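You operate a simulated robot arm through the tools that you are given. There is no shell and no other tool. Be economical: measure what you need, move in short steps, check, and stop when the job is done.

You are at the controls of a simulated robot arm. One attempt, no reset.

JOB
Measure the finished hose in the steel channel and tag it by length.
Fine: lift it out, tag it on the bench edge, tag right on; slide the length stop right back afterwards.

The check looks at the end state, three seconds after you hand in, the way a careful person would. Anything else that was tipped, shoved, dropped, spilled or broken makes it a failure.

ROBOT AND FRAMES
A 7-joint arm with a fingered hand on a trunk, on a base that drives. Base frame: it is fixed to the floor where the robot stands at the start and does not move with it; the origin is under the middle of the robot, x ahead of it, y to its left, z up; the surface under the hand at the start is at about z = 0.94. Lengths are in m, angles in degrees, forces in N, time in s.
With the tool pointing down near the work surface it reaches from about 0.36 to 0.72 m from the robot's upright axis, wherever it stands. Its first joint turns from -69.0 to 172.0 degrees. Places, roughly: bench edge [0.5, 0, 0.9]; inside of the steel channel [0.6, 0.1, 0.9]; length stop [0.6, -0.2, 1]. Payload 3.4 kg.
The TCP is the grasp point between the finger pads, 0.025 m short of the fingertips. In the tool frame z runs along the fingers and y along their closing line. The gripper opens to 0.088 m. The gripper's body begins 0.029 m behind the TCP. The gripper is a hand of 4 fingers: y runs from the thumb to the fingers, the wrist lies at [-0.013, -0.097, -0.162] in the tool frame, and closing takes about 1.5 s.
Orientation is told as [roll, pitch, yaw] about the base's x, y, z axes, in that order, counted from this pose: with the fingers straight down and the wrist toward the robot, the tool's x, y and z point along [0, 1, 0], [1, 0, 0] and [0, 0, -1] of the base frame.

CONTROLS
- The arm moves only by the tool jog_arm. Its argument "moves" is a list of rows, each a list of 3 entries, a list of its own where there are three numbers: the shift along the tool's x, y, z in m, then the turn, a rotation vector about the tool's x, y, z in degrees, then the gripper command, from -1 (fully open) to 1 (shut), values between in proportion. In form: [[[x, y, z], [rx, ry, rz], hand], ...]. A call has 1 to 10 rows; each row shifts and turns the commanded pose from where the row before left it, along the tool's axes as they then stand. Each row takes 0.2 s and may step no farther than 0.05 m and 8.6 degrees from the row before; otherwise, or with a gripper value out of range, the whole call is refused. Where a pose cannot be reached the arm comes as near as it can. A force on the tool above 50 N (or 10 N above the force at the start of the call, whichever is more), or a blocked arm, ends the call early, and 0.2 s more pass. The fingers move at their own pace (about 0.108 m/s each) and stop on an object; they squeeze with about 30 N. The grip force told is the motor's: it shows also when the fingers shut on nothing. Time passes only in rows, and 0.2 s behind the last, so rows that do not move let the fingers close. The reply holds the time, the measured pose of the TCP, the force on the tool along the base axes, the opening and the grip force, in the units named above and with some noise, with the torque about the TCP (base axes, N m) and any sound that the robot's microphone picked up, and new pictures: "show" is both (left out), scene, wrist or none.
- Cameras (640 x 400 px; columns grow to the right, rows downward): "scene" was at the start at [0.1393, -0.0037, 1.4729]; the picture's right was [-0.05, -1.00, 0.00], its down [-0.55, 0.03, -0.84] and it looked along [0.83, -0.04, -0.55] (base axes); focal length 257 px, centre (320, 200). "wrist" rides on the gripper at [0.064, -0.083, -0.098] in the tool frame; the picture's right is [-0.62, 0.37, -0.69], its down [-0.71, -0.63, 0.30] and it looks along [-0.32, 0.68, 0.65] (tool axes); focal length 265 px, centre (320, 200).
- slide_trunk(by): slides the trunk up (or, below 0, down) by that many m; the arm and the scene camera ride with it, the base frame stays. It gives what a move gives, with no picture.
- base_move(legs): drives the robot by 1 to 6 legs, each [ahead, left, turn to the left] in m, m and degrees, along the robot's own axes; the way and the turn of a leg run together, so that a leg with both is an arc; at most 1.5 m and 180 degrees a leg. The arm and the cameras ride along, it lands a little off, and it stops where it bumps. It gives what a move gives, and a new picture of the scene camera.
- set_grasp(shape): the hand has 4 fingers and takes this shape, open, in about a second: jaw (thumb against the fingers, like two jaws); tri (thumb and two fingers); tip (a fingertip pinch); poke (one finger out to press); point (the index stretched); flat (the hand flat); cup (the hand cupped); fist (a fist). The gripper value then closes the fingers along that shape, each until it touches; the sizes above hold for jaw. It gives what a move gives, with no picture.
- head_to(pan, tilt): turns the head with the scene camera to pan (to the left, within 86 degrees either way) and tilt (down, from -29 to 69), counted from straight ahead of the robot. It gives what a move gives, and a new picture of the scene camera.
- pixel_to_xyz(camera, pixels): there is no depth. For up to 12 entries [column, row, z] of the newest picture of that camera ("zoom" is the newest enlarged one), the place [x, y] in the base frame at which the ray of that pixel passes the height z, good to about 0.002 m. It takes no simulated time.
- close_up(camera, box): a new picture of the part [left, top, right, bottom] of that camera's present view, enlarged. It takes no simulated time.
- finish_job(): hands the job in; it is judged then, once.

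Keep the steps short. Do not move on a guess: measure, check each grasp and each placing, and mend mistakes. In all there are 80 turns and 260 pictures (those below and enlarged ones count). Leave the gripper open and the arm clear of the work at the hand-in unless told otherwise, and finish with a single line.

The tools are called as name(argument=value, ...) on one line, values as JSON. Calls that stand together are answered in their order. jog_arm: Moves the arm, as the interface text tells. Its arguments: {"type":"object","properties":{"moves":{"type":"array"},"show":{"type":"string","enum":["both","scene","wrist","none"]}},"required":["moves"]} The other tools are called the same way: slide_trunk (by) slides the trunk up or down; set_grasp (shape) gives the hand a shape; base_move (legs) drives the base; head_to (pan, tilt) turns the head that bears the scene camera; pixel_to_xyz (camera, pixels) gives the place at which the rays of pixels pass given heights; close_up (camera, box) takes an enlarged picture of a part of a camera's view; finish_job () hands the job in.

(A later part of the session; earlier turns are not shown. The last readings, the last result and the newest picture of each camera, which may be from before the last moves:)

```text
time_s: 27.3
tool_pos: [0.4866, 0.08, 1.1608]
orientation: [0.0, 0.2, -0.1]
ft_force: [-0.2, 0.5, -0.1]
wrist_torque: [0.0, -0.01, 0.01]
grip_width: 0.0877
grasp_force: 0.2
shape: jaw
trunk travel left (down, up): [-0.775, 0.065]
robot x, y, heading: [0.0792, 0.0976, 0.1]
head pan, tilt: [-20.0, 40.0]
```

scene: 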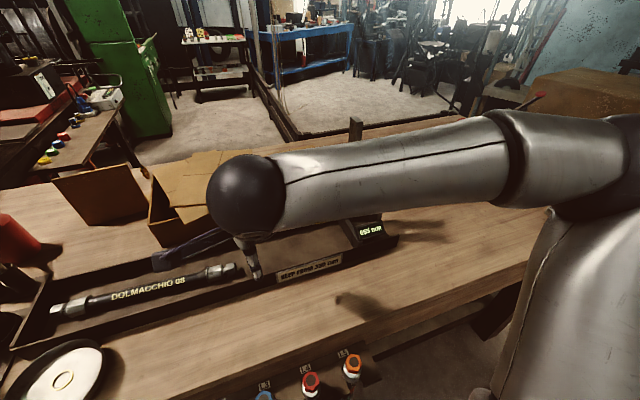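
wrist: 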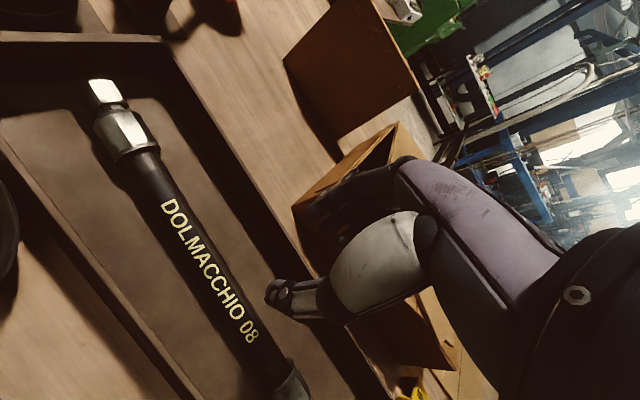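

The forearm hides the stop. I'll use the wrist camera, which looks forward and to the right.

close_up(camera="wrist", box=[0, 0, 640, 400])

jog_arm(moves=[[[0, -0.02, -0.05], [0, 0, 0], -1], [[0, 0, -0.05], [0, 0, 0], -1], [[0, 0, -0.05], [0, 0, 0], -1], [[0, 0, -0.05], [0, 0, 0], -1]], show="both")

```text
1.00 times, centred on (320, 200) of wrist (not enlarged: the box is as wide or as high as the picture)
```

zoom: 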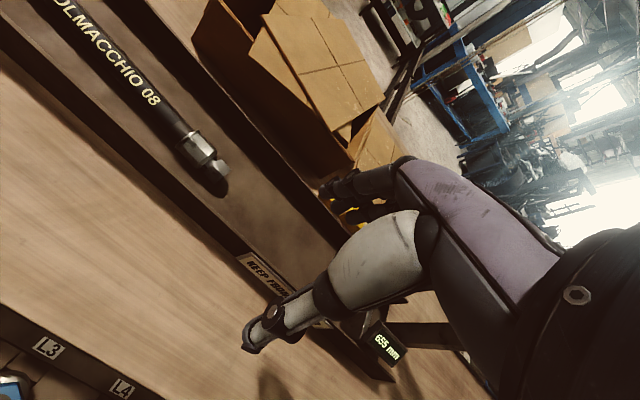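

```text
refused: row 1 steps farther than a row can; nothing moved
```

jog_arm(moves=[[[0, 0, -0.05], [0, 0, 0], -1], [[0, 0, -0.05], [0, 0, 0], -1], [[0, 0, -0.05], [0, 0, 0], -1], [[0, 0, -0.05], [0, 0, 0], -1], [[0, 0, -0.05], [0, 0, 0], -1]], show="both")

```text
time_s: 28.5
tool_pos: [0.4852, 0.0816, 1.4107]
orientation: [-0.1, 0.2, 0.0]
ft_force: [0.4, 0.0, -0.3]
wrist_torque: [0.0, 0.02, -0.01]
grip_width: 0.088
grasp_force: 0.1
shape: jaw
trunk travel left (down, up): [-0.775, 0.065]
robot x, y, heading: [0.0778, 0.0949, -0.0]
head pan, tilt: [-20.0, 40.0]
```

scene: 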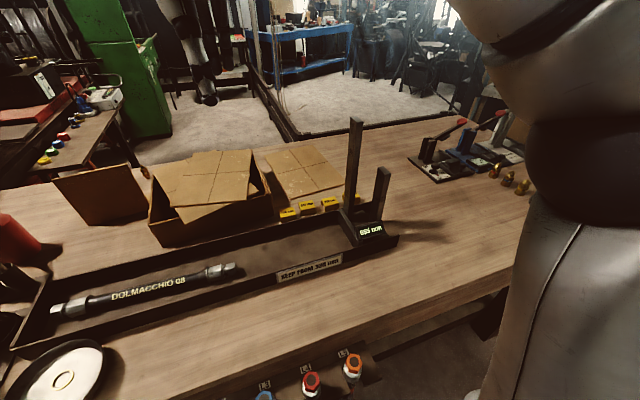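
wrist: 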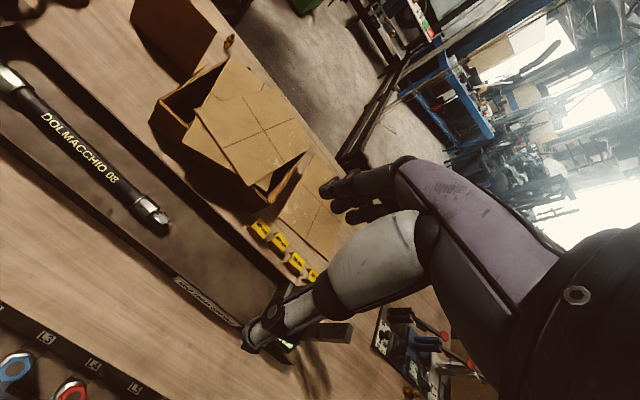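

Now the stop is in clear view. I'll zoom in on it.

close_up(camera="scene", box=[310, 105, 430, 265])

close_up(camera="scene", box=[330, 190, 410, 255])

```text
2.50 times, centred on (370, 185) of scene
```

zoom: 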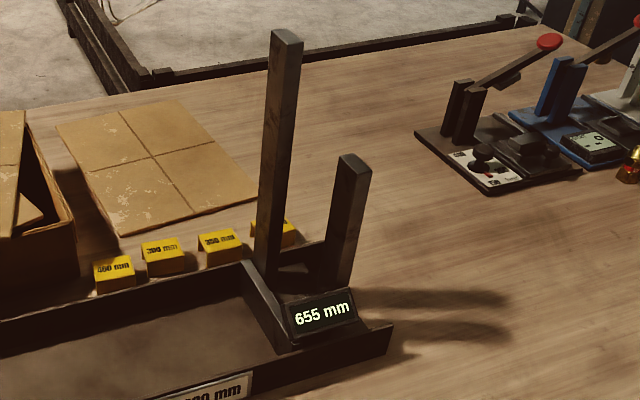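

```text
6.15 times, centred on (370, 222) of scene
```

zoom: 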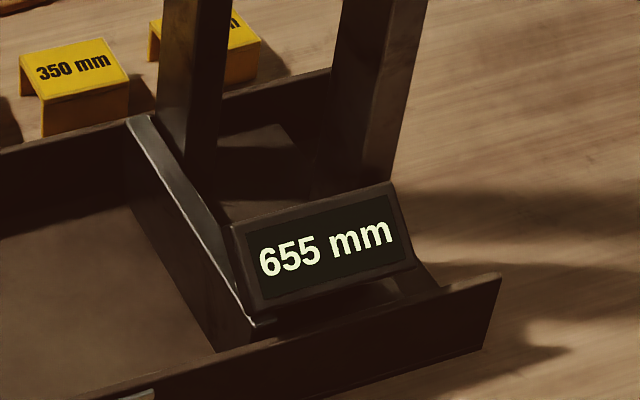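

pixel_to_xyz(camera="scene", pixels=[[382.8, 168.5, 1.0], [382.8, 168.5, 1.1], [382.8, 168.5, 1.15], [356.8, 119.8, 1.2], [356.8, 119.8, 1.3], [356.8, 119.8, 1.1], [345, 219, 0.955], [354, 229, 0.955], [350, 219.5, 0.955]])

```text
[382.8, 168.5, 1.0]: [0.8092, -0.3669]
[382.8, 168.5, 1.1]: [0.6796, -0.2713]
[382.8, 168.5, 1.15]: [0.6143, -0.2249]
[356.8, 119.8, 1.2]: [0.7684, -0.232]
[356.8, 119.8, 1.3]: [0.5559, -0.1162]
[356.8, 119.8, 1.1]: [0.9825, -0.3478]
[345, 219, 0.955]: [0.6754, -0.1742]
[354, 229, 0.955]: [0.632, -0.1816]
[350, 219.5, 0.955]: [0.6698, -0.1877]
```

Comparing the views, the short post's top is near (0.612, -0.223, 1.155) and the tall post is left of it. I'll grip the short post to slide the stop, moving above it at safe height first.

jog_arm(moves=[[[-0.0433, 0.0181, 0], [0, 0, 0], -1], [[-0.0433, 0.0181, 0], [0, 0, 0], -1], [[-0.0433, 0.0181, 0], [0, 0, 0], -1], [[-0.0433, 0.0181, 0], [0, 0, 0], -1], [[-0.0433, 0.0181, 0], [0, 0, 0], -1], [[-0.0433, 0.0181, 0], [0, 0, 0], -1], [[-0.0433, 0.0181, 0], [0, 0, 0], -1]], show="both")

```text
time_s: 30.1
tool_pos: [0.5895, -0.1692, 1.4104]
orientation: [0.1, -0.1, -0.2]
ft_force: [0.1, -0.2, 1.3]
wrist_torque: [-0.02, 0.01, -0.03]
grip_width: 0.0877
grasp_force: 0.1
shape: jaw
out of reach, approached as far as the arm can: row 6, 7
trunk travel left (down, up): [-0.775, 0.065]
robot x, y, heading: [0.0784, 0.0959, 0.0]
head pan, tilt: [-20.0, 40.0]
```

scene: 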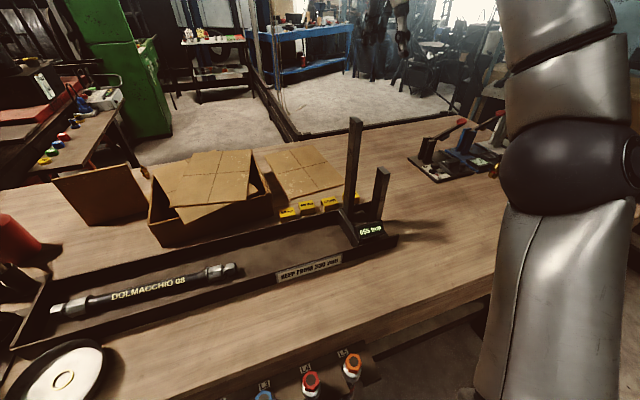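
wrist: 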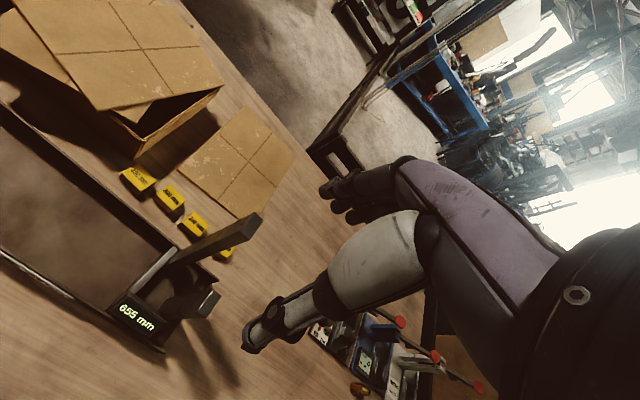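

Out of reach at this height, so I'll drive 0.10 m right. First I'll take wrist-camera rays to the post tops to refine their positions.

close_up(camera="wrist", box=[90, 190, 280, 350])

pixel_to_xyz(camera="wrist", pixels=[[210, 304, 1.1], [210, 304, 1.15], [210, 304, 1.2], [254, 221, 1.2], [254, 221, 1.25], [254, 221, 1.3]])

pixel_to_xyz(camera="scene", pixels=[[382.5, 168.5, 1.1], [382.5, 168.5, 1.15], [382.5, 168.5, 1.2], [356.5, 119.5, 1.2], [356.5, 119.5, 1.25], [356.5, 119.5, 1.3]])

base_move(legs=[[0, -0.1, 0]])

```text
2.50 times, centred on (185, 270) of wrist
```

zoom: 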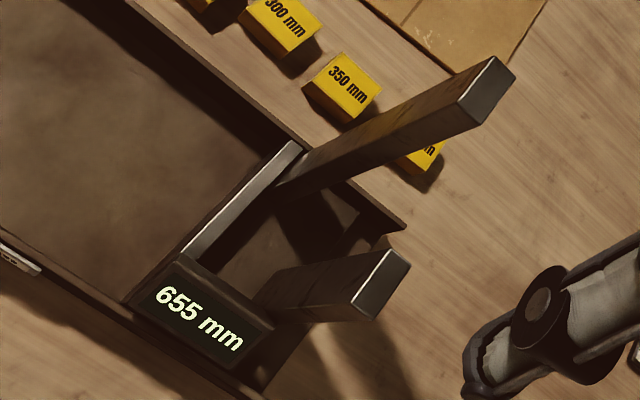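

```text
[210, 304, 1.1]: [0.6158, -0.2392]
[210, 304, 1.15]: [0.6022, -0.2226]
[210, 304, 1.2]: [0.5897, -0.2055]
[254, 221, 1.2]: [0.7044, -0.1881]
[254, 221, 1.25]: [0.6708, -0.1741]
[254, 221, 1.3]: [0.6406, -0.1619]
```

```text
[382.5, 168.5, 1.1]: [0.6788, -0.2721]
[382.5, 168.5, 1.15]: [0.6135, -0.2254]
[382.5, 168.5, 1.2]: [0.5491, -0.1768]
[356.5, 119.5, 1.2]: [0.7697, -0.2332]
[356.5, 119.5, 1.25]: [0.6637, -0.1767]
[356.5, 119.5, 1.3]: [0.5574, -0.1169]
```

```text
time_s: 31.3
tool_pos: [0.59, -0.2705, 1.4096]
orientation: [0.2, 0.0, -0.3]
ft_force: [0.8, -0.2, 0.6]
wrist_torque: [0.02, 0.0, -0.02]
grip_width: 0.0877
grasp_force: 0.2
shape: jaw
trunk travel left (down, up): [-0.775, 0.065]
robot x, y, heading: [0.0796, -0.0014, -0.2]
head pan, tilt: [-20.0, 40.0]
```

scene: 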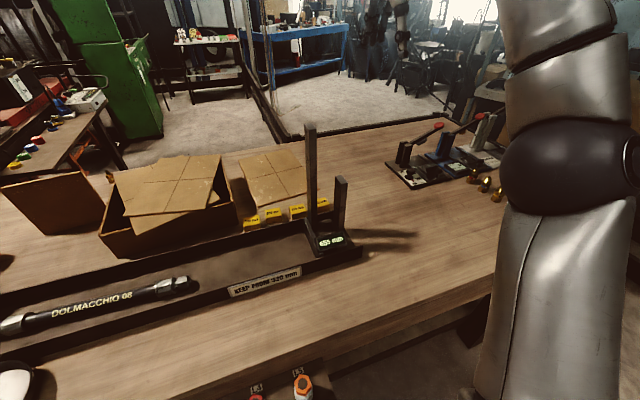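

Intersecting the rays gives the short post top at (0.601, -0.219, 1.158) and the tall one at (0.671, -0.176, 1.247). I'll pre-close to about 64 mm and descend to just above the short post.

jog_arm(moves=[[[0.02, 0.005, 0.02], [0, 0, 0], -0.45], [[0.02, 0.006, 0.03], [0, 0, 0], -0.45], [[0, 0, 0.04], [0, 0, 0], -0.45], [[0, 0, 0.04], [0, 0, 0], -0.45], [[0, 0, 0.04], [0, 0, 0], -0.45], [[0, 0, 0], [0, 0, 0], -0.45]], show="both")

close_up(camera="scene", box=[270, 110, 420, 270])

```text
time_s: 32.7
tool_pos: [0.6012, -0.2308, 1.2395]
orientation: [0.2, 0.1, -0.3]
ft_force: [0.5, -0.2, 0.0]
wrist_torque: [-0.04, 0.0, -0.01]
grip_width: 0.064
grasp_force: 0.0
shape: jaw
trunk travel left (down, up): [-0.775, 0.065]
robot x, y, heading: [0.0819, -0.0033, -0.0]
head pan, tilt: [-20.0, 40.0]
```

scene: 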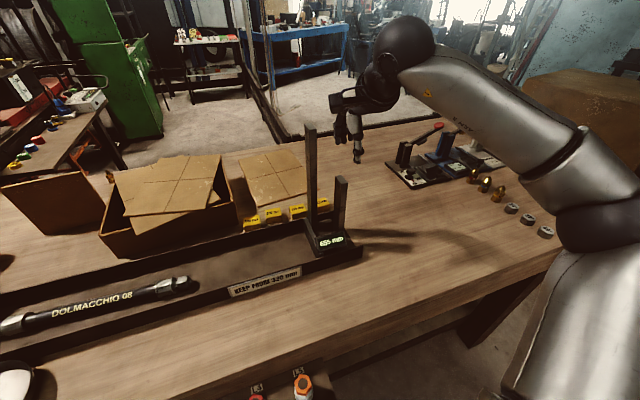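
wrist: 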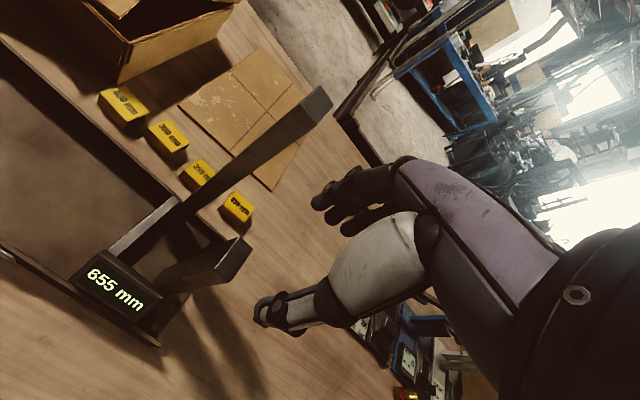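

```text
2.50 times, centred on (345, 190) of scene
```

zoom: 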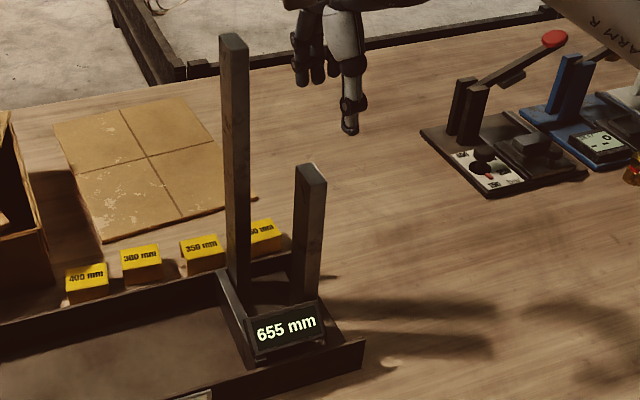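

pixel_to_xyz(camera="scene", pixels=[[357, 162, 1.215], [341.8, 178.8, 1.1], [341.8, 178.8, 1.15], [341.8, 178.8, 1.2], [316, 127, 1.2], [316, 127, 1.25], [316, 127, 1.3]])

close_up(camera="wrist", box=[90, 70, 350, 350])

pixel_to_xyz(camera="wrist", pixels=[[232, 258, 1.1], [232, 258, 1.15], [232, 258, 1.2], [314, 103, 1.2], [314, 103, 1.25], [314, 103, 1.3]])

```text
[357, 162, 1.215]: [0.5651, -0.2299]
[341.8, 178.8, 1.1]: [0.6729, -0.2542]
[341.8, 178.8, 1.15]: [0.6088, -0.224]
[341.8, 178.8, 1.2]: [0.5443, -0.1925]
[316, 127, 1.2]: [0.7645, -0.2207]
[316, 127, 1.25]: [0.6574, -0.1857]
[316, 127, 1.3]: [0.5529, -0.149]
```

```text
1.43 times, centred on (220, 210) of wrist
```

zoom: 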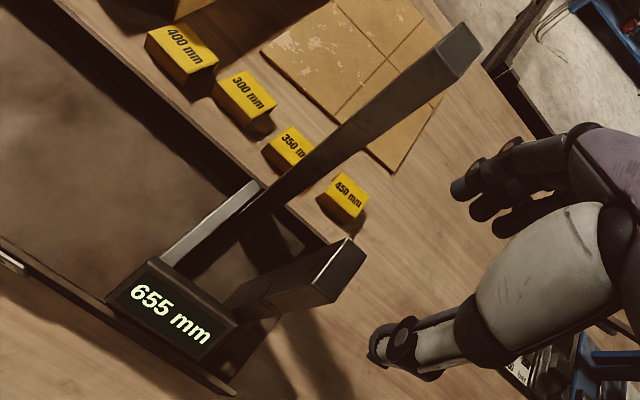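

```text
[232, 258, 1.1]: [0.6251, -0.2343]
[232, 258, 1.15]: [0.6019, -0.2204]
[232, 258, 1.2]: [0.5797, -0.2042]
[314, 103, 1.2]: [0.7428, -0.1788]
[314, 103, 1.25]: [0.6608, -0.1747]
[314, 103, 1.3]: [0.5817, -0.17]
```

Both views agree: the short post top is at (0.599, -0.218, 1.158) and the fourth tag is 450 mm. I'll descend around the post.

jog_arm(moves=[[[0.006, -0.002, 0.03], [0, 0, 0], -0.45], [[0, 0, 0.03], [0, 0, 0], -0.45], [[0, 0, 0.02], [0, 0, 0], -0.45], [[0, 0, 0.015], [0, 0, 0], -0.45], [[0, 0, 0], [0, 0, 0], -0.45]], show="both")

close_up(camera="scene", box=[270, 110, 420, 270])

```text
time_s: 33.9
tool_pos: [0.6005, -0.2246, 1.1446]
orientation: [0.2, 0.0, -0.3]
ft_force: [-0.4, -0.5, 0.1]
wrist_torque: [-0.01, 0.04, -0.03]
grip_width: 0.0639
grasp_force: 0.1
shape: jaw
trunk travel left (down, up): [-0.775, 0.065]
robot x, y, heading: [0.0791, -0.002, -0.4]
head pan, tilt: [-20.0, 40.0]
```

scene: 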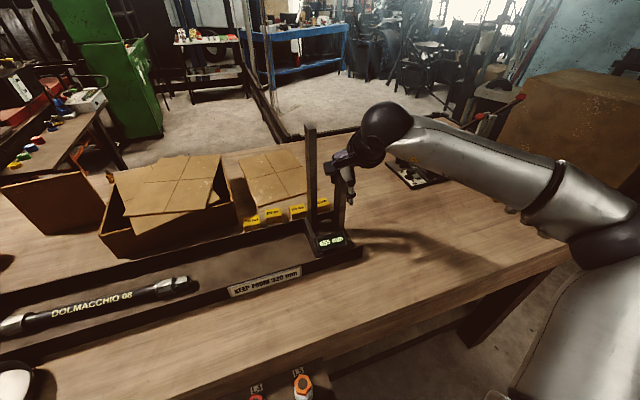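
wrist: 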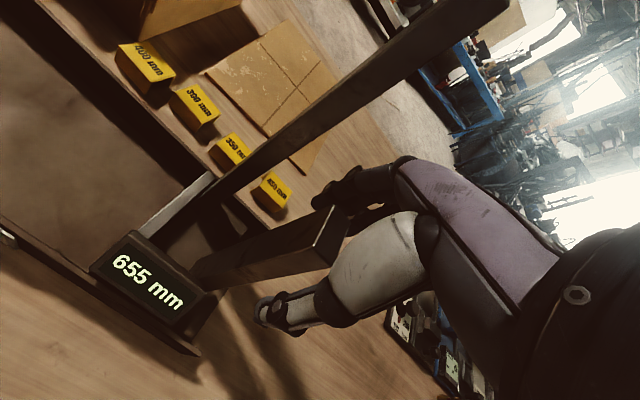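

```text
2.50 times, centred on (345, 190) of scene
```

zoom: 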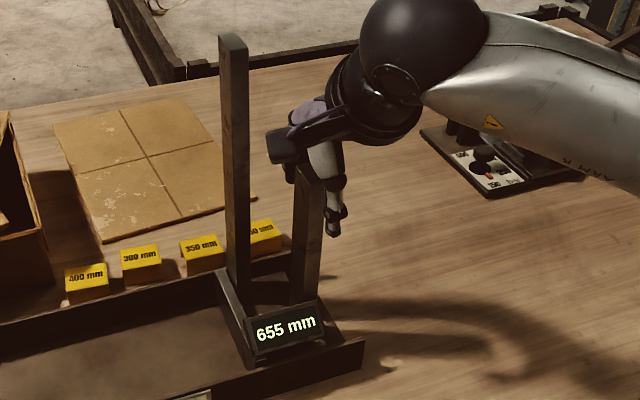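

The thumb lines up with the post once parallax is allowed for. I'll shift 4 mm left and close on the post.

jog_arm(moves=[[[0.004, 0, 0], [0, 0, 0], -0.45], [[0, 0, 0], [0, 0, 0], 0], [[0, 0, 0], [0, 0, 0], 0.5], [[0, 0, 0], [0, 0, 0], 1], [[0, 0, 0], [0, 0, 0], 1], [[0, 0, 0], [0, 0, 0], 1], [[0, 0, 0], [0, 0, 0], 1]], show="both")

```text
time_s: 35.5
tool_pos: [0.5988, -0.221, 1.1452]
orientation: [0.2, 0.1, -0.3]
ft_force: [-0.9, 0.2, -2.3]
wrist_torque: [0.03, 0.0, -0.04]
grip_width: 0.0263
grasp_force: 29.9
shape: jaw
trunk travel left (down, up): [-0.775, 0.065]
robot x, y, heading: [0.0781, -0.0002, 0.1]
head pan, tilt: [-20.0, 40.0]
```

scene: 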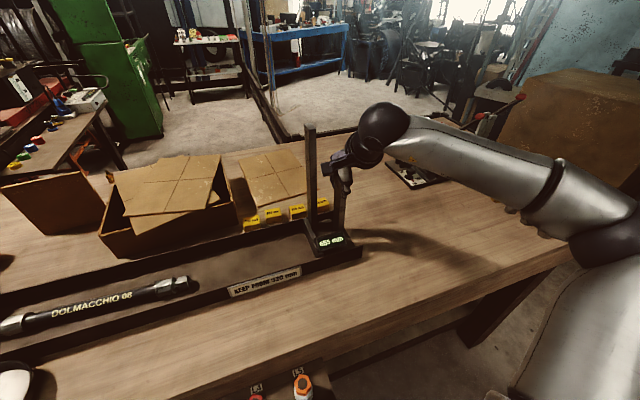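
wrist: 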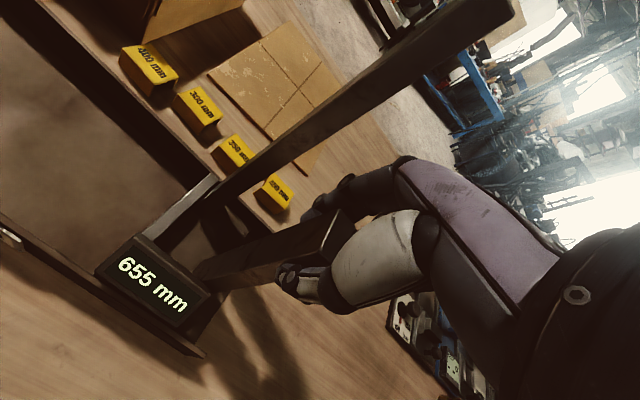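

Gripped at 26 mm; y -0.221 corresponds to 655 mm. I'll slide left 40 mm as a test and compare the display.

jog_arm(moves=[[[0.01, 0, 0], [0, 0, 0], 1], [[0.015, 0, 0], [0, 0, 0], 1], [[0.015, 0, 0], [0, 0, 0], 1], [[0, 0, 0], [0, 0, 0], 1]], show="both")

```text
time_s: 36.5
tool_pos: [0.6005, -0.179, 1.145]
orientation: [0.1, 0.1, -0.2]
ft_force: [-3.6, 2.9, -4.0]
wrist_torque: [0.05, 0.0, -0.01]
grip_width: 0.0261
grasp_force: 30.1
shape: jaw
trunk travel left (down, up): [-0.775, 0.065]
robot x, y, heading: [0.0835, -0.002, 0.2]
head pan, tilt: [-20.0, 40.0]
```

scene: 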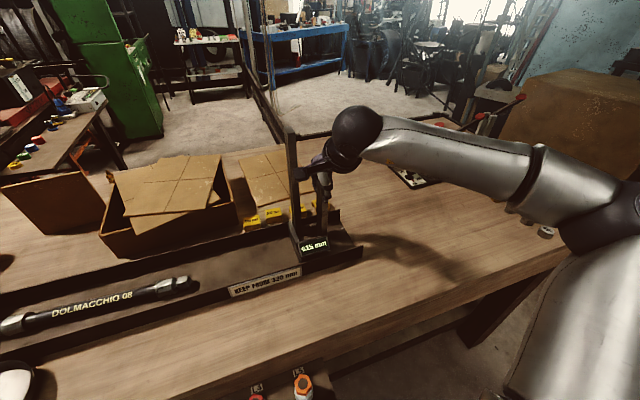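
wrist: 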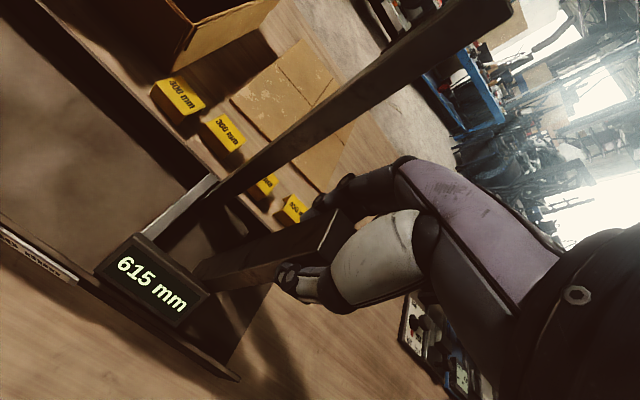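

It reads 615 mm and slides freely. I'll slide another 0.21 m.

jog_arm(moves=[[[0.03, 0, 0], [0, 0, 0], 1], [[0.03, 0, 0], [0, 0, 0], 1], [[0.03, 0, 0], [0, 0, 0], 1], [[0.03, 0, 0], [0, 0, 0], 1], [[0.03, 0, 0], [0, 0, 0], 1], [[0.03, 0, 0], [0, 0, 0], 1], [[0.03, 0, 0], [0, 0, 0], 1], [[0, 0, 0], [0, 0, 0], 1]], show="both")

```text
time_s: 38.3
tool_pos: [0.6005, 0.0325, 1.1453]
orientation: [0.1, 0.1, -0.3]
ft_force: [-6.5, 3.0, -7.6]
wrist_torque: [0.05, 0.07, -0.06]
grip_width: 0.0244
grasp_force: 30.8
shape: jaw
trunk travel left (down, up): [-0.775, 0.065]
robot x, y, heading: [0.0799, -0.001, 0.2]
head pan, tilt: [-20.0, 40.0]
```

scene: 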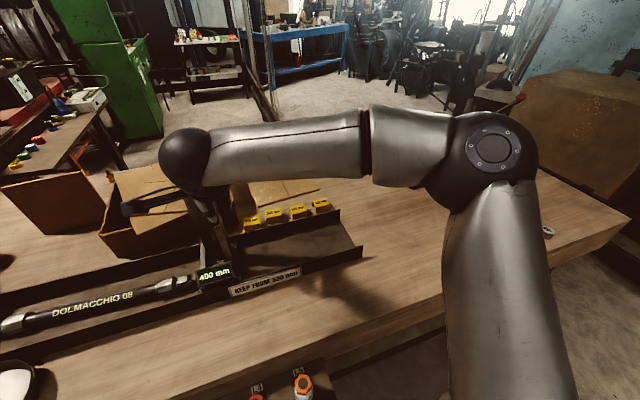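
wrist: 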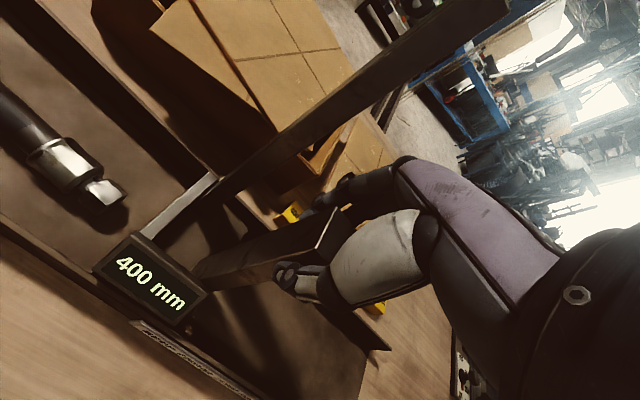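

It reads 400 mm. I'll continue gently toward contact.

jog_arm(moves=[[[0.01, 0, 0], [0, 0, 0], 1], [[0.01, 0, 0], [0, 0, 0], 1], [[0.008, 0, 0], [0, 0, 0], 1], [[0.006, 0, 0], [0, 0, 0], 1], [[0, 0, 0], [0, 0, 0], 1]], show="both")

```text
time_s: 39.5
tool_pos: [0.5997, 0.0638, 1.1455]
orientation: [0.2, 0.2, -0.4]
ft_force: [-10.2, -3.3, -13.6]
wrist_torque: [-0.08, 0.19, -0.13]
grip_width: 0.0243
grasp_force: 29.4
shape: jaw
trunk travel left (down, up): [-0.775, 0.065]
robot x, y, heading: [0.079, -0.003, -0.2]
head pan, tilt: [-20.0, 40.0]
```

scene: 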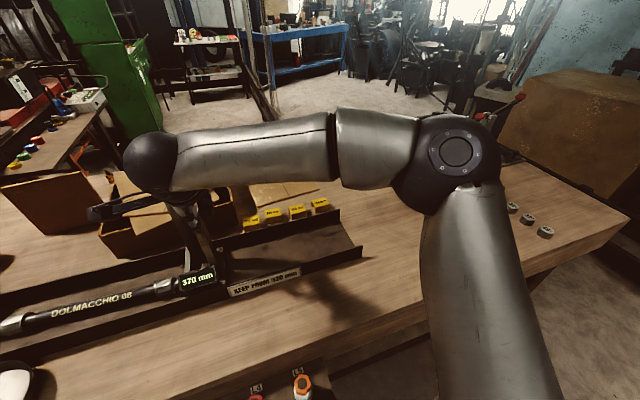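
wrist: 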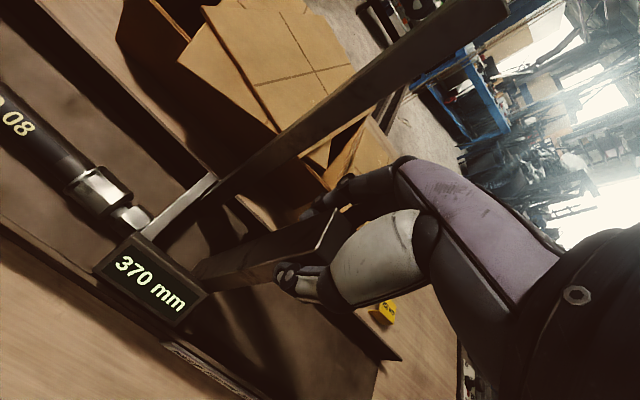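

It reads 370 mm and is touching the hose. I'll push on in small steps.

jog_arm(moves=[[[0.004, 0, 0], [0, 0, 0], 1], [[0.004, 0, 0], [0, 0, 0], 1], [[0.003, 0, 0], [0, 0, 0], 1], [[0, 0, 0], [0, 0, 0], 1]], show="wrist")

head_to(pan=35, tilt=45)

```text
time_s: 40.5
tool_pos: [0.5998, 0.0749, 1.1453]
orientation: [0.3, 0.1, -0.2]
ft_force: [-10.1, -4.4, -13.3]
wrist_torque: [-0.1, 0.18, -0.15]
grip_width: 0.0241
grasp_force: 29.8
shape: jaw
trunk travel left (down, up): [-0.775, 0.065]
robot x, y, heading: [0.0767, -0.0013, -0.2]
head pan, tilt: [-20.0, 40.0]
```

wrist: 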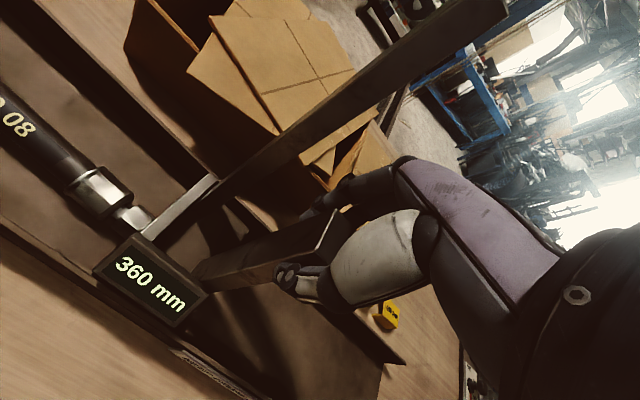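

```text
time_s: 41.7
tool_pos: [0.6007, 0.0746, 1.1461]
orientation: [0.3, 0.1, -0.3]
ft_force: [-10.5, -3.4, -14.2]
wrist_torque: [-0.11, 0.19, -0.1]
grip_width: 0.0238
grasp_force: 30.3
shape: jaw
trunk travel left (down, up): [-0.775, 0.065]
robot x, y, heading: [0.0783, -0.0031, -0.1]
head pan, tilt: [35.0, 45.0]
```

scene: 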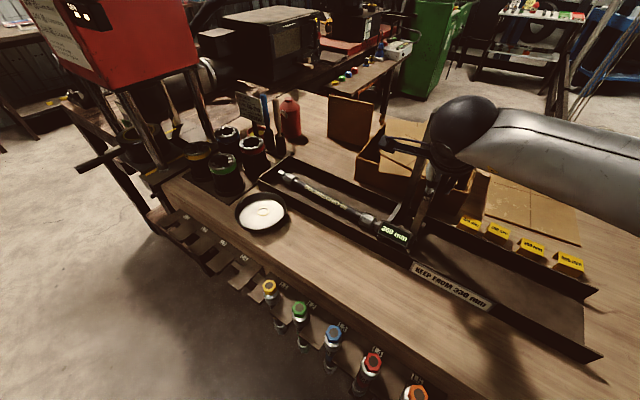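

close_up(camera="scene", box=[240, 145, 430, 265])

jog_arm(moves=[[[0.003, 0, 0], [0, 0, 0], 1], [[0.003, 0, 0], [0, 0, 0], 1], [[0, 0, 0], [0, 0, 0], 1]], show="wrist")

close_up(camera="scene", box=[240, 145, 430, 265])

```text
3.33 times, centred on (335, 205) of scene
```

zoom: 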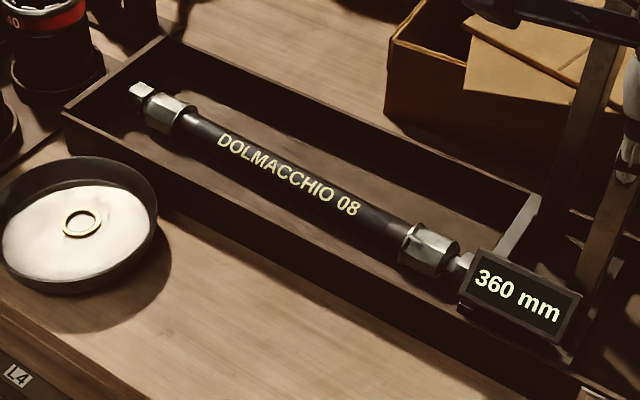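

```text
time_s: 42.5
tool_pos: [0.6007, 0.0814, 1.1466]
orientation: [0.3, 0.1, -0.2]
ft_force: [-10.0, -4.7, -15.0]
wrist_torque: [-0.08, 0.2, -0.12]
grip_width: 0.0238
grasp_force: 29.8
shape: jaw
trunk travel left (down, up): [-0.775, 0.065]
robot x, y, heading: [0.0812, -0.0001, 0.1]
head pan, tilt: [35.0, 45.0]
```

wrist: 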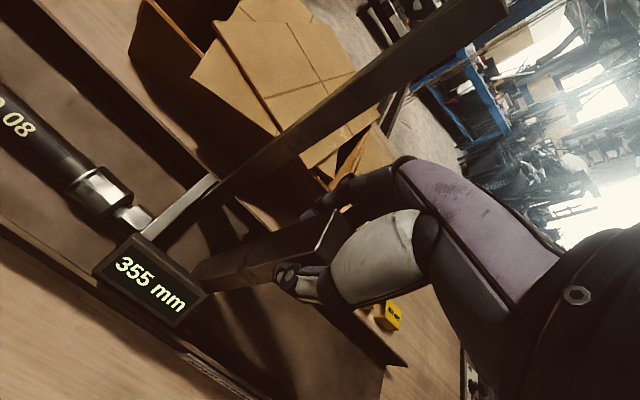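

```text
3.33 times, centred on (335, 205) of scene
```

zoom: 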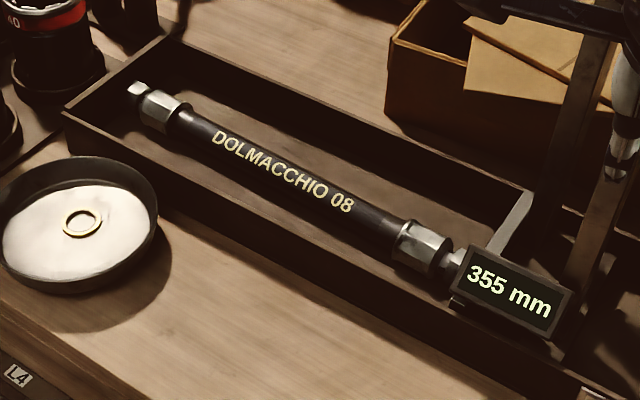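

It reads 355 mm with only friction so far (-4.7 N). I'll push on until the hose bottoms out.

jog_arm(moves=[[[0.002, 0, 0], [0, 0, 0], 1], [[0.002, 0, 0], [0, 0, 0], 1], [[0.002, 0, 0], [0, 0, 0], 1], [[0, 0, 0], [0, 0, 0], 1]], show="wrist")

close_up(camera="scene", box=[240, 145, 430, 265])

```text
time_s: 43.5
tool_pos: [0.5999, 0.0822, 1.1468]
orientation: [0.4, 0.1, -0.5]
ft_force: [-13.1, -14.4, -16.6]
wrist_torque: [-0.31, 0.25, -0.23]
grip_width: 0.0235
grasp_force: 30.6
shape: jaw
trunk travel left (down, up): [-0.775, 0.065]
robot x, y, heading: [0.0806, -0.0036, 0.0]
head pan, tilt: [35.0, 45.0]
```

wrist: 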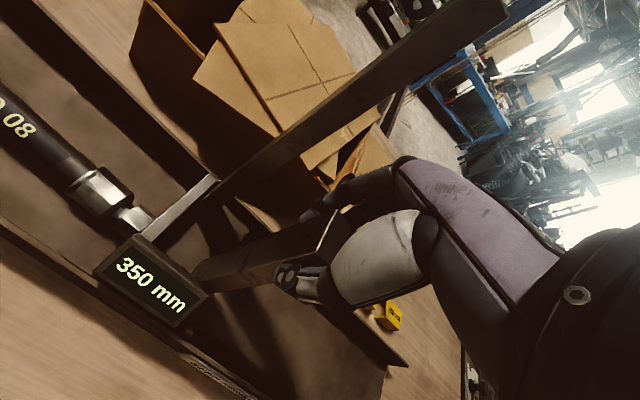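

```text
3.33 times, centred on (335, 205) of scene
```

zoom: 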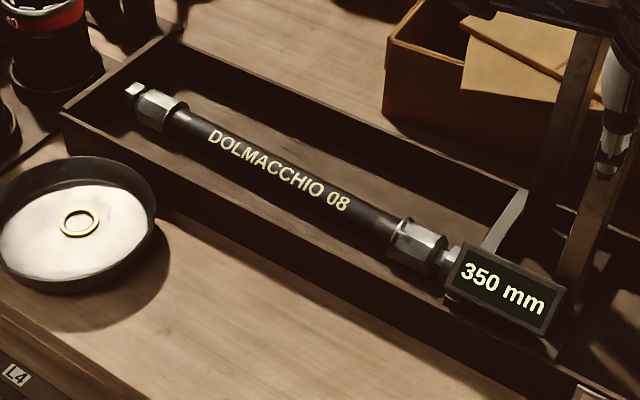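

The force jumped to -14 N, so the hose is against both ends and its length is 350 mm (above the 330 limit). I'll back the stop off a little to free the hose, let go and rise.

jog_arm(moves=[[[-0.01, 0, 0], [0, 0, 0], 1], [[-0.015, 0, 0], [0, 0, 0], 1], [[0, 0, 0], [0, 0, 0], 0.3], [[0, 0, 0], [0, 0, 0], -0.2], [[0, 0, 0], [0, 0, 0], -0.45], [[0, 0, 0], [0, 0, 0], -0.45], [[0, 0, -0.03], [0, 0, 0], -0.45], [[0, 0, -0.04], [0, 0, 0], -0.45], [[0, 0, -0.045], [0, 0, 0], -0.45], [[0, 0, -0.045], [0, 0, 0], -0.45]], show="wrist")

close_up(camera="scene", box=[240, 105, 480, 265])

```text
time_s: 45.7
tool_pos: [0.5997, 0.0621, 1.3069]
orientation: [0.0, 0.2, -0.2]
ft_force: [0.4, -0.3, 0.6]
wrist_torque: [-0.01, -0.01, 0.01]
grip_width: 0.0636
grasp_force: 0.0
shape: jaw
trunk travel left (down, up): [-0.775, 0.065]
robot x, y, heading: [0.0798, 0.0021, 0.0]
head pan, tilt: [35.0, 45.0]
```

wrist: 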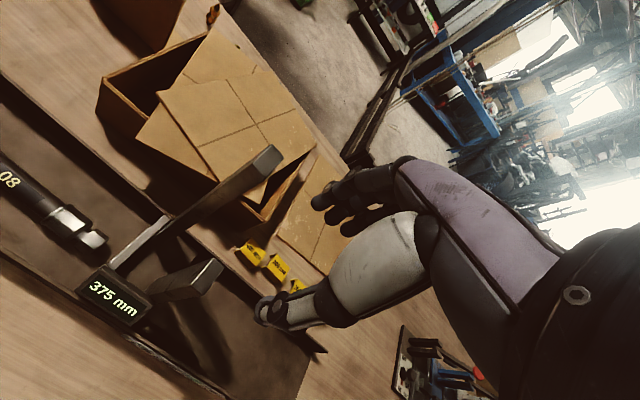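

```text
2.50 times, centred on (360, 185) of scene
```

zoom: 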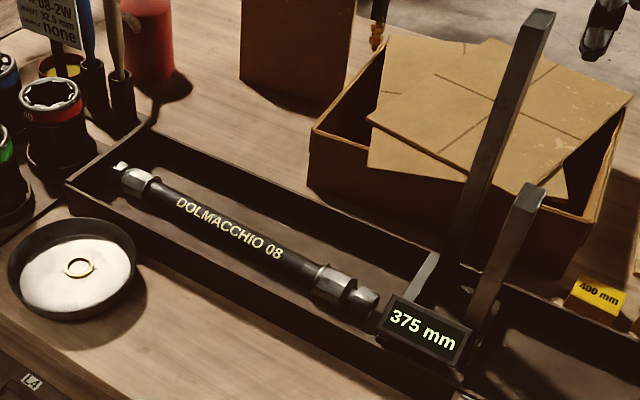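

The hose is free at 350 mm. The posts now stand where my forearm will be when I lift it out, so I'll regrip the short post and slide the stop 75 mm right.

jog_arm(moves=[[[0, 0, 0.045], [0, 0, 0], -0.45], [[0, 0, 0.045], [0, 0, 0], -0.45], [[0, 0, 0.04], [0, 0, 0], -0.45], [[0, 0, 0.03], [0, 0, 0], -0.45], [[0, 0, 0], [0, 0, 0], 0.2], [[0, 0, 0], [0, 0, 0], 1], [[0, 0, 0], [0, 0, 0], 1], [[0, 0, 0], [0, 0, 0], 1], [[-0.015, 0, 0], [0, 0, 0], 1], [[-0.02, 0, 0], [0, 0, 0], 1]], show="none")

jog_arm(moves=[[[-0.02, 0, 0], [0, 0, 0], 1], [[-0.02, 0, 0], [0, 0, 0], 1], [[0, 0, 0], [0, 0, 0], 0.3], [[0, 0, 0], [0, 0, 0], -0.2], [[0, 0, 0], [0, 0, 0], -0.45], [[0, 0, 0], [0, 0, 0], -0.45], [[0, 0, -0.03], [0, 0, 0], -0.45], [[0, 0, -0.045], [0, 0, 0], -0.45], [[0, 0, -0.045], [0, 0, 0], -0.45], [[0, 0, -0.045], [0, 0, 0], -0.45]], show="both")

```text
time_s: 47.9
tool_pos: [0.5996, 0.0228, 1.1465]
orientation: [0.1, 0.2, -0.5]
ft_force: [-6.2, -1.7, -6.4]
wrist_torque: [-0.03, 0.07, -0.08]
grip_width: 0.024
grasp_force: 30.2
shape: jaw
trunk travel left (down, up): [-0.775, 0.065]
robot x, y, heading: [0.0814, 0.0033, -0.1]
head pan, tilt: [35.0, 45.0]
```

```text
time_s: 50.1
tool_pos: [0.6009, -0.0123, 1.3117]
orientation: [0.0, 0.1, -0.2]
ft_force: [0.1, 0.5, 0.1]
wrist_torque: [-0.02, 0.02, 0.0]
grip_width: 0.0636
grasp_force: 0.1
shape: jaw
trunk travel left (down, up): [-0.775, 0.065]
robot x, y, heading: [0.0801, -0.0008, -0.1]
head pan, tilt: [35.0, 45.0]
```

scene: 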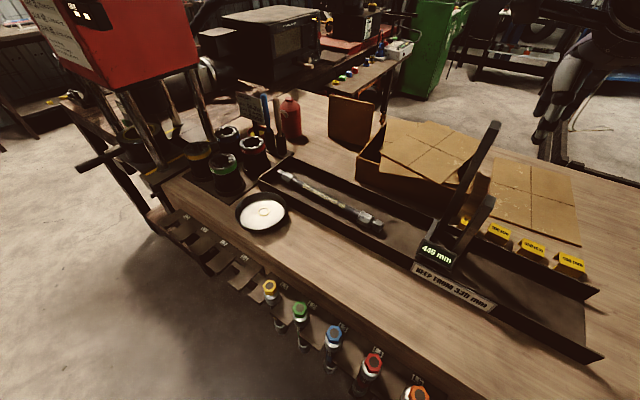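
wrist: 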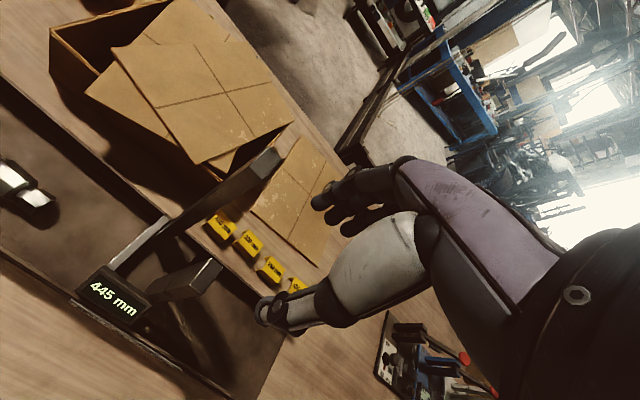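

The stop is at 445 mm. I'll retreat toward me, drive 0.13 m left, and measure the hose.

jog_arm(moves=[[[0, -0.04, 0], [0, 0, 0], -1], [[0, -0.04, 0], [0, 0, 0], -1], [[0.03, -0.04, 0], [0, 0, 0], -1], [[0.05, 0, 0], [0, 0, 0], -1], [[0, 0, 0], [0, 0, 0], -1]], show="none")

base_move(legs=[[0, 0.13, 0]])

close_up(camera="scene", box=[210, 110, 450, 260])

```text
time_s: 51.3
tool_pos: [0.4805, 0.0658, 1.3127]
orientation: [0.3, 0.0, -0.4]
ft_force: [-0.3, 0.2, 0.0]
wrist_torque: [0.05, -0.03, -0.02]
grip_width: 0.0877
grasp_force: 0.1
shape: jaw
trunk travel left (down, up): [-0.775, 0.065]
robot x, y, heading: [0.0785, -0.0002, 0.1]
head pan, tilt: [35.0, 45.0]
```

```text
time_s: 52.6
tool_pos: [0.4806, 0.1967, 1.31]
orientation: [0.2, 0.1, -0.3]
ft_force: [-0.1, 0.3, 0.2]
wrist_torque: [0.02, 0.05, -0.01]
grip_width: 0.0878
grasp_force: 0.1
shape: jaw
trunk travel left (down, up): [-0.775, 0.065]
robot x, y, heading: [0.0802, 0.1313, -0.1]
head pan, tilt: [35.0, 45.0]
```

scene: 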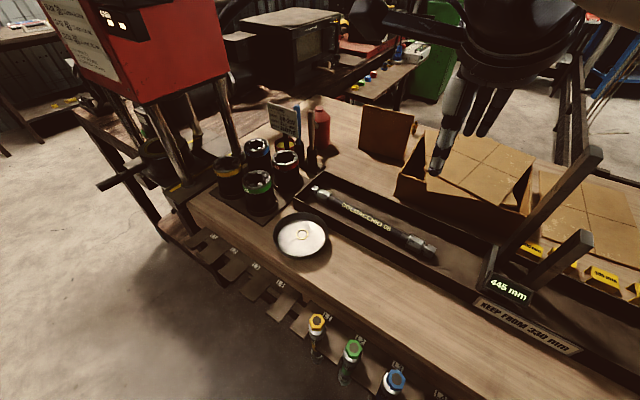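

```text
2.67 times, centred on (330, 185) of scene
```

zoom: 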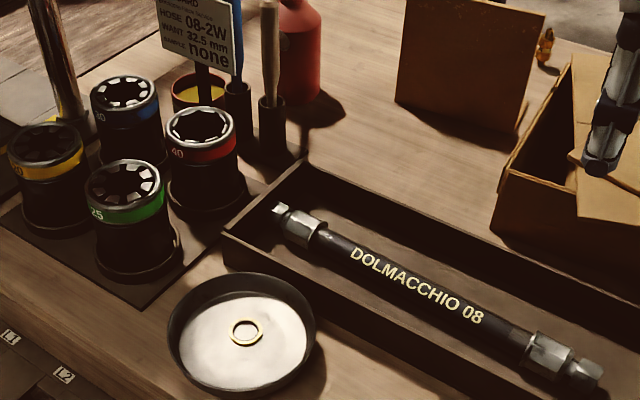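

pixel_to_xyz(camera="zoom", pixels=[[273, 208, 0.957], [602, 375, 0.957], [417, 286, 0.965], [225, 243, 0.987], [300, 165, 0.987], [500, 247, 0.987]])

```text
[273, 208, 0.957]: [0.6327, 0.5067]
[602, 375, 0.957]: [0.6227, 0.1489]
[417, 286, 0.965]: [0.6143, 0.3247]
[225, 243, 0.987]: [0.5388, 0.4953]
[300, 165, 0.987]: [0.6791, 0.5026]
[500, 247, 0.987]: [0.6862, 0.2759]
```

The hose centre is near (0.622, 0.328). I'll go above it with the same 14° tool yaw at which it sat stably in the hand before.

jog_arm(moves=[[[0.0213, 0.0224, 0.02], [0, 0, 0], -0.35], [[0.0213, 0.0224, 0.03], [0, 0, 0], -0.35], [[0.0213, 0.0224, 0.03], [0, 0, 0], -0.35], [[0.0213, 0.0224, 0.03], [0, 0, 0], -0.35], [[0.0213, 0.0224, 0.03], [0, 0, 0], -0.35], [[0.0213, 0.0214, 0.03], [0, 0, 0], -0.35], [[0, 0, 0.02], [0, 0, -7.3], -0.35], [[0, 0, 0], [0, 0, -7.3], -0.35], [[0, 0, 0], [0, 0, 0], -0.35]], show="both")

```text
time_s: 54.6
tool_pos: [0.6153, 0.3258, 1.122]
orientation: [0.2, 0.0, 14.4]
ft_force: [-0.4, 0.2, -0.7]
wrist_torque: [-0.02, 0.0, 0.02]
grip_width: 0.0596
grasp_force: 0.1
shape: jaw
trunk travel left (down, up): [-0.775, 0.065]
robot x, y, heading: [0.0808, 0.1302, -0.3]
head pan, tilt: [35.0, 45.0]
```

scene: 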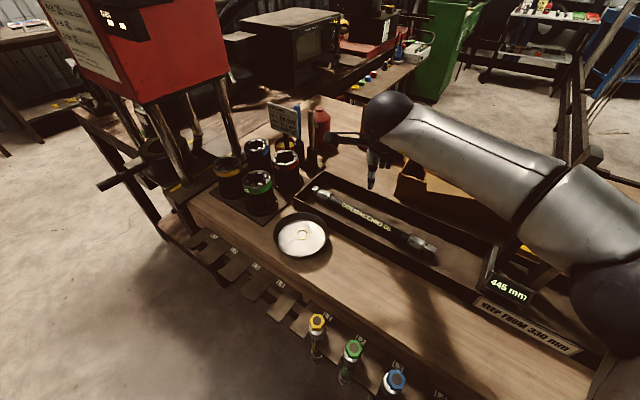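
wrist: 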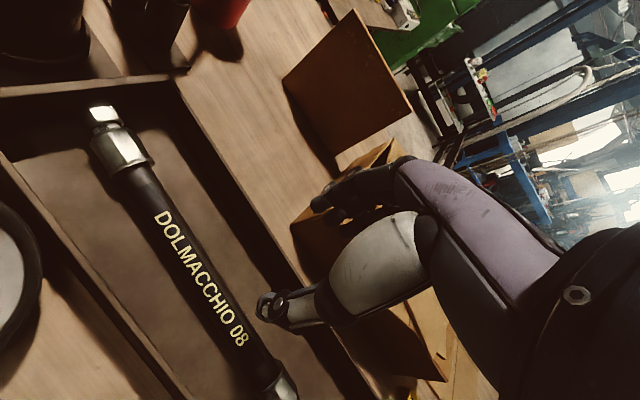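

The forearm passes close to the posts. I'll check that clearance before descending.

head_to(pan=0, tilt=55)

```text
time_s: 55.6
tool_pos: [0.6151, 0.3244, 1.122]
orientation: [0.2, 0.0, 14.3]
ft_force: [-0.7, 1.0, 0.0]
wrist_torque: [0.0, 0.01, 0.05]
grip_width: 0.0596
grasp_force: 0.0
shape: jaw
trunk travel left (down, up): [-0.775, 0.065]
robot x, y, heading: [0.0806, 0.1321, -0.7]
head pan, tilt: [0.0, 55.0]
```

scene: 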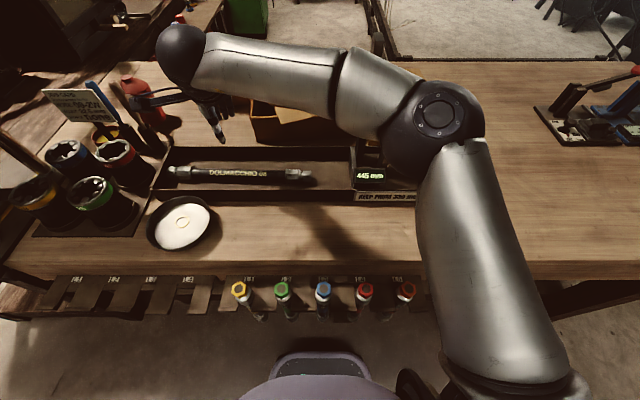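

pixel_to_xyz(camera="scene", pixels=[[433, 125, 1.15], [433, 125, 1.2], [433, 125, 1.25], [433, 125, 1.3], [350, 100, 1.15], [350, 100, 1.2], [350, 100, 1.25], [350, 50, 1.3], [185, 55, 1.3]])

close_up(camera="scene", box=[300, 20, 480, 210])

```text
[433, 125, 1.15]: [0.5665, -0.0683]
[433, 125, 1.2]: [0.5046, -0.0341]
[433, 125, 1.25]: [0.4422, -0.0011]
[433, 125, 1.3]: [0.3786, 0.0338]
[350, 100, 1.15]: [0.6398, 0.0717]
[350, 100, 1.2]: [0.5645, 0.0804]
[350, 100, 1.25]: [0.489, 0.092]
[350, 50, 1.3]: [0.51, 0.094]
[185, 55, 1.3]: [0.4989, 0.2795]
```

```text
2.11 times, centred on (390, 115) of scene
```

zoom: 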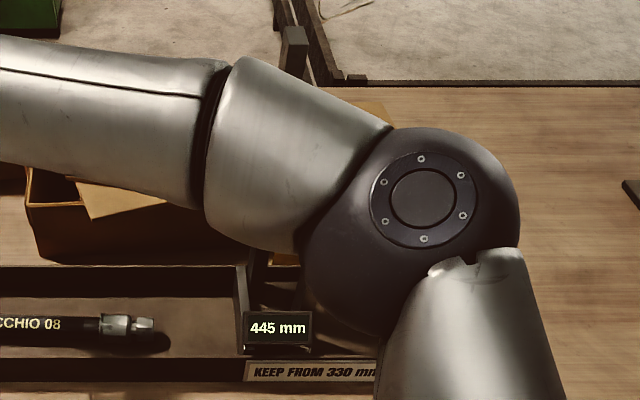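

The forearm is about 5 cm in front of the posts. I'll lower the arm half-way and look again.

jog_arm(moves=[[[0, 0, 0.025], [0, 0, 0], -0.35], [[0, 0, 0.025], [0, 0, 0], -0.35], [[0, 0, 0.025], [0, 0, 0], -0.35], [[0, 0, 0], [0, 0, 0], -0.35]], show="scene")

close_up(camera="scene", box=[150, 30, 480, 210])

```text
time_s: 56.6
tool_pos: [0.6143, 0.3244, 1.0465]
orientation: [0.2, 0.0, 14.4]
ft_force: [-0.2, -0.3, 1.2]
wrist_torque: [-0.03, 0.02, 0.02]
grip_width: 0.0595
grasp_force: 0.1
shape: jaw
trunk travel left (down, up): [-0.775, 0.065]
robot x, y, heading: [0.0813, 0.1289, 0.0]
head pan, tilt: [0.0, 55.0]
```

scene: 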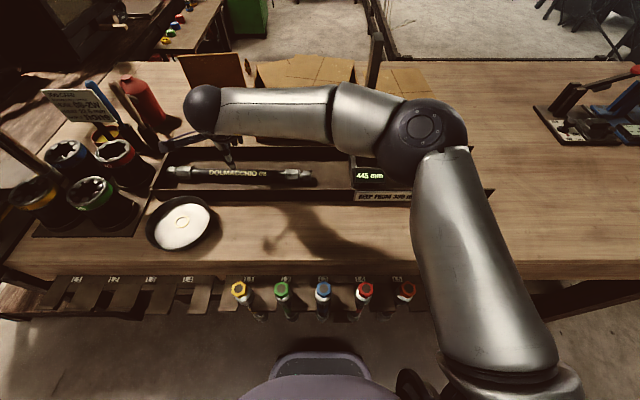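

```text
1.94 times, centred on (315, 120) of scene
```

zoom: 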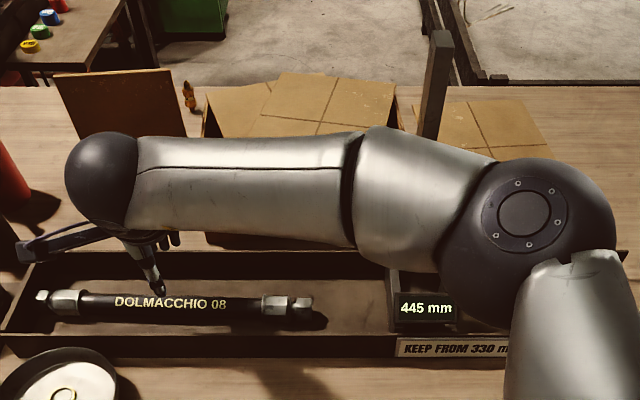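

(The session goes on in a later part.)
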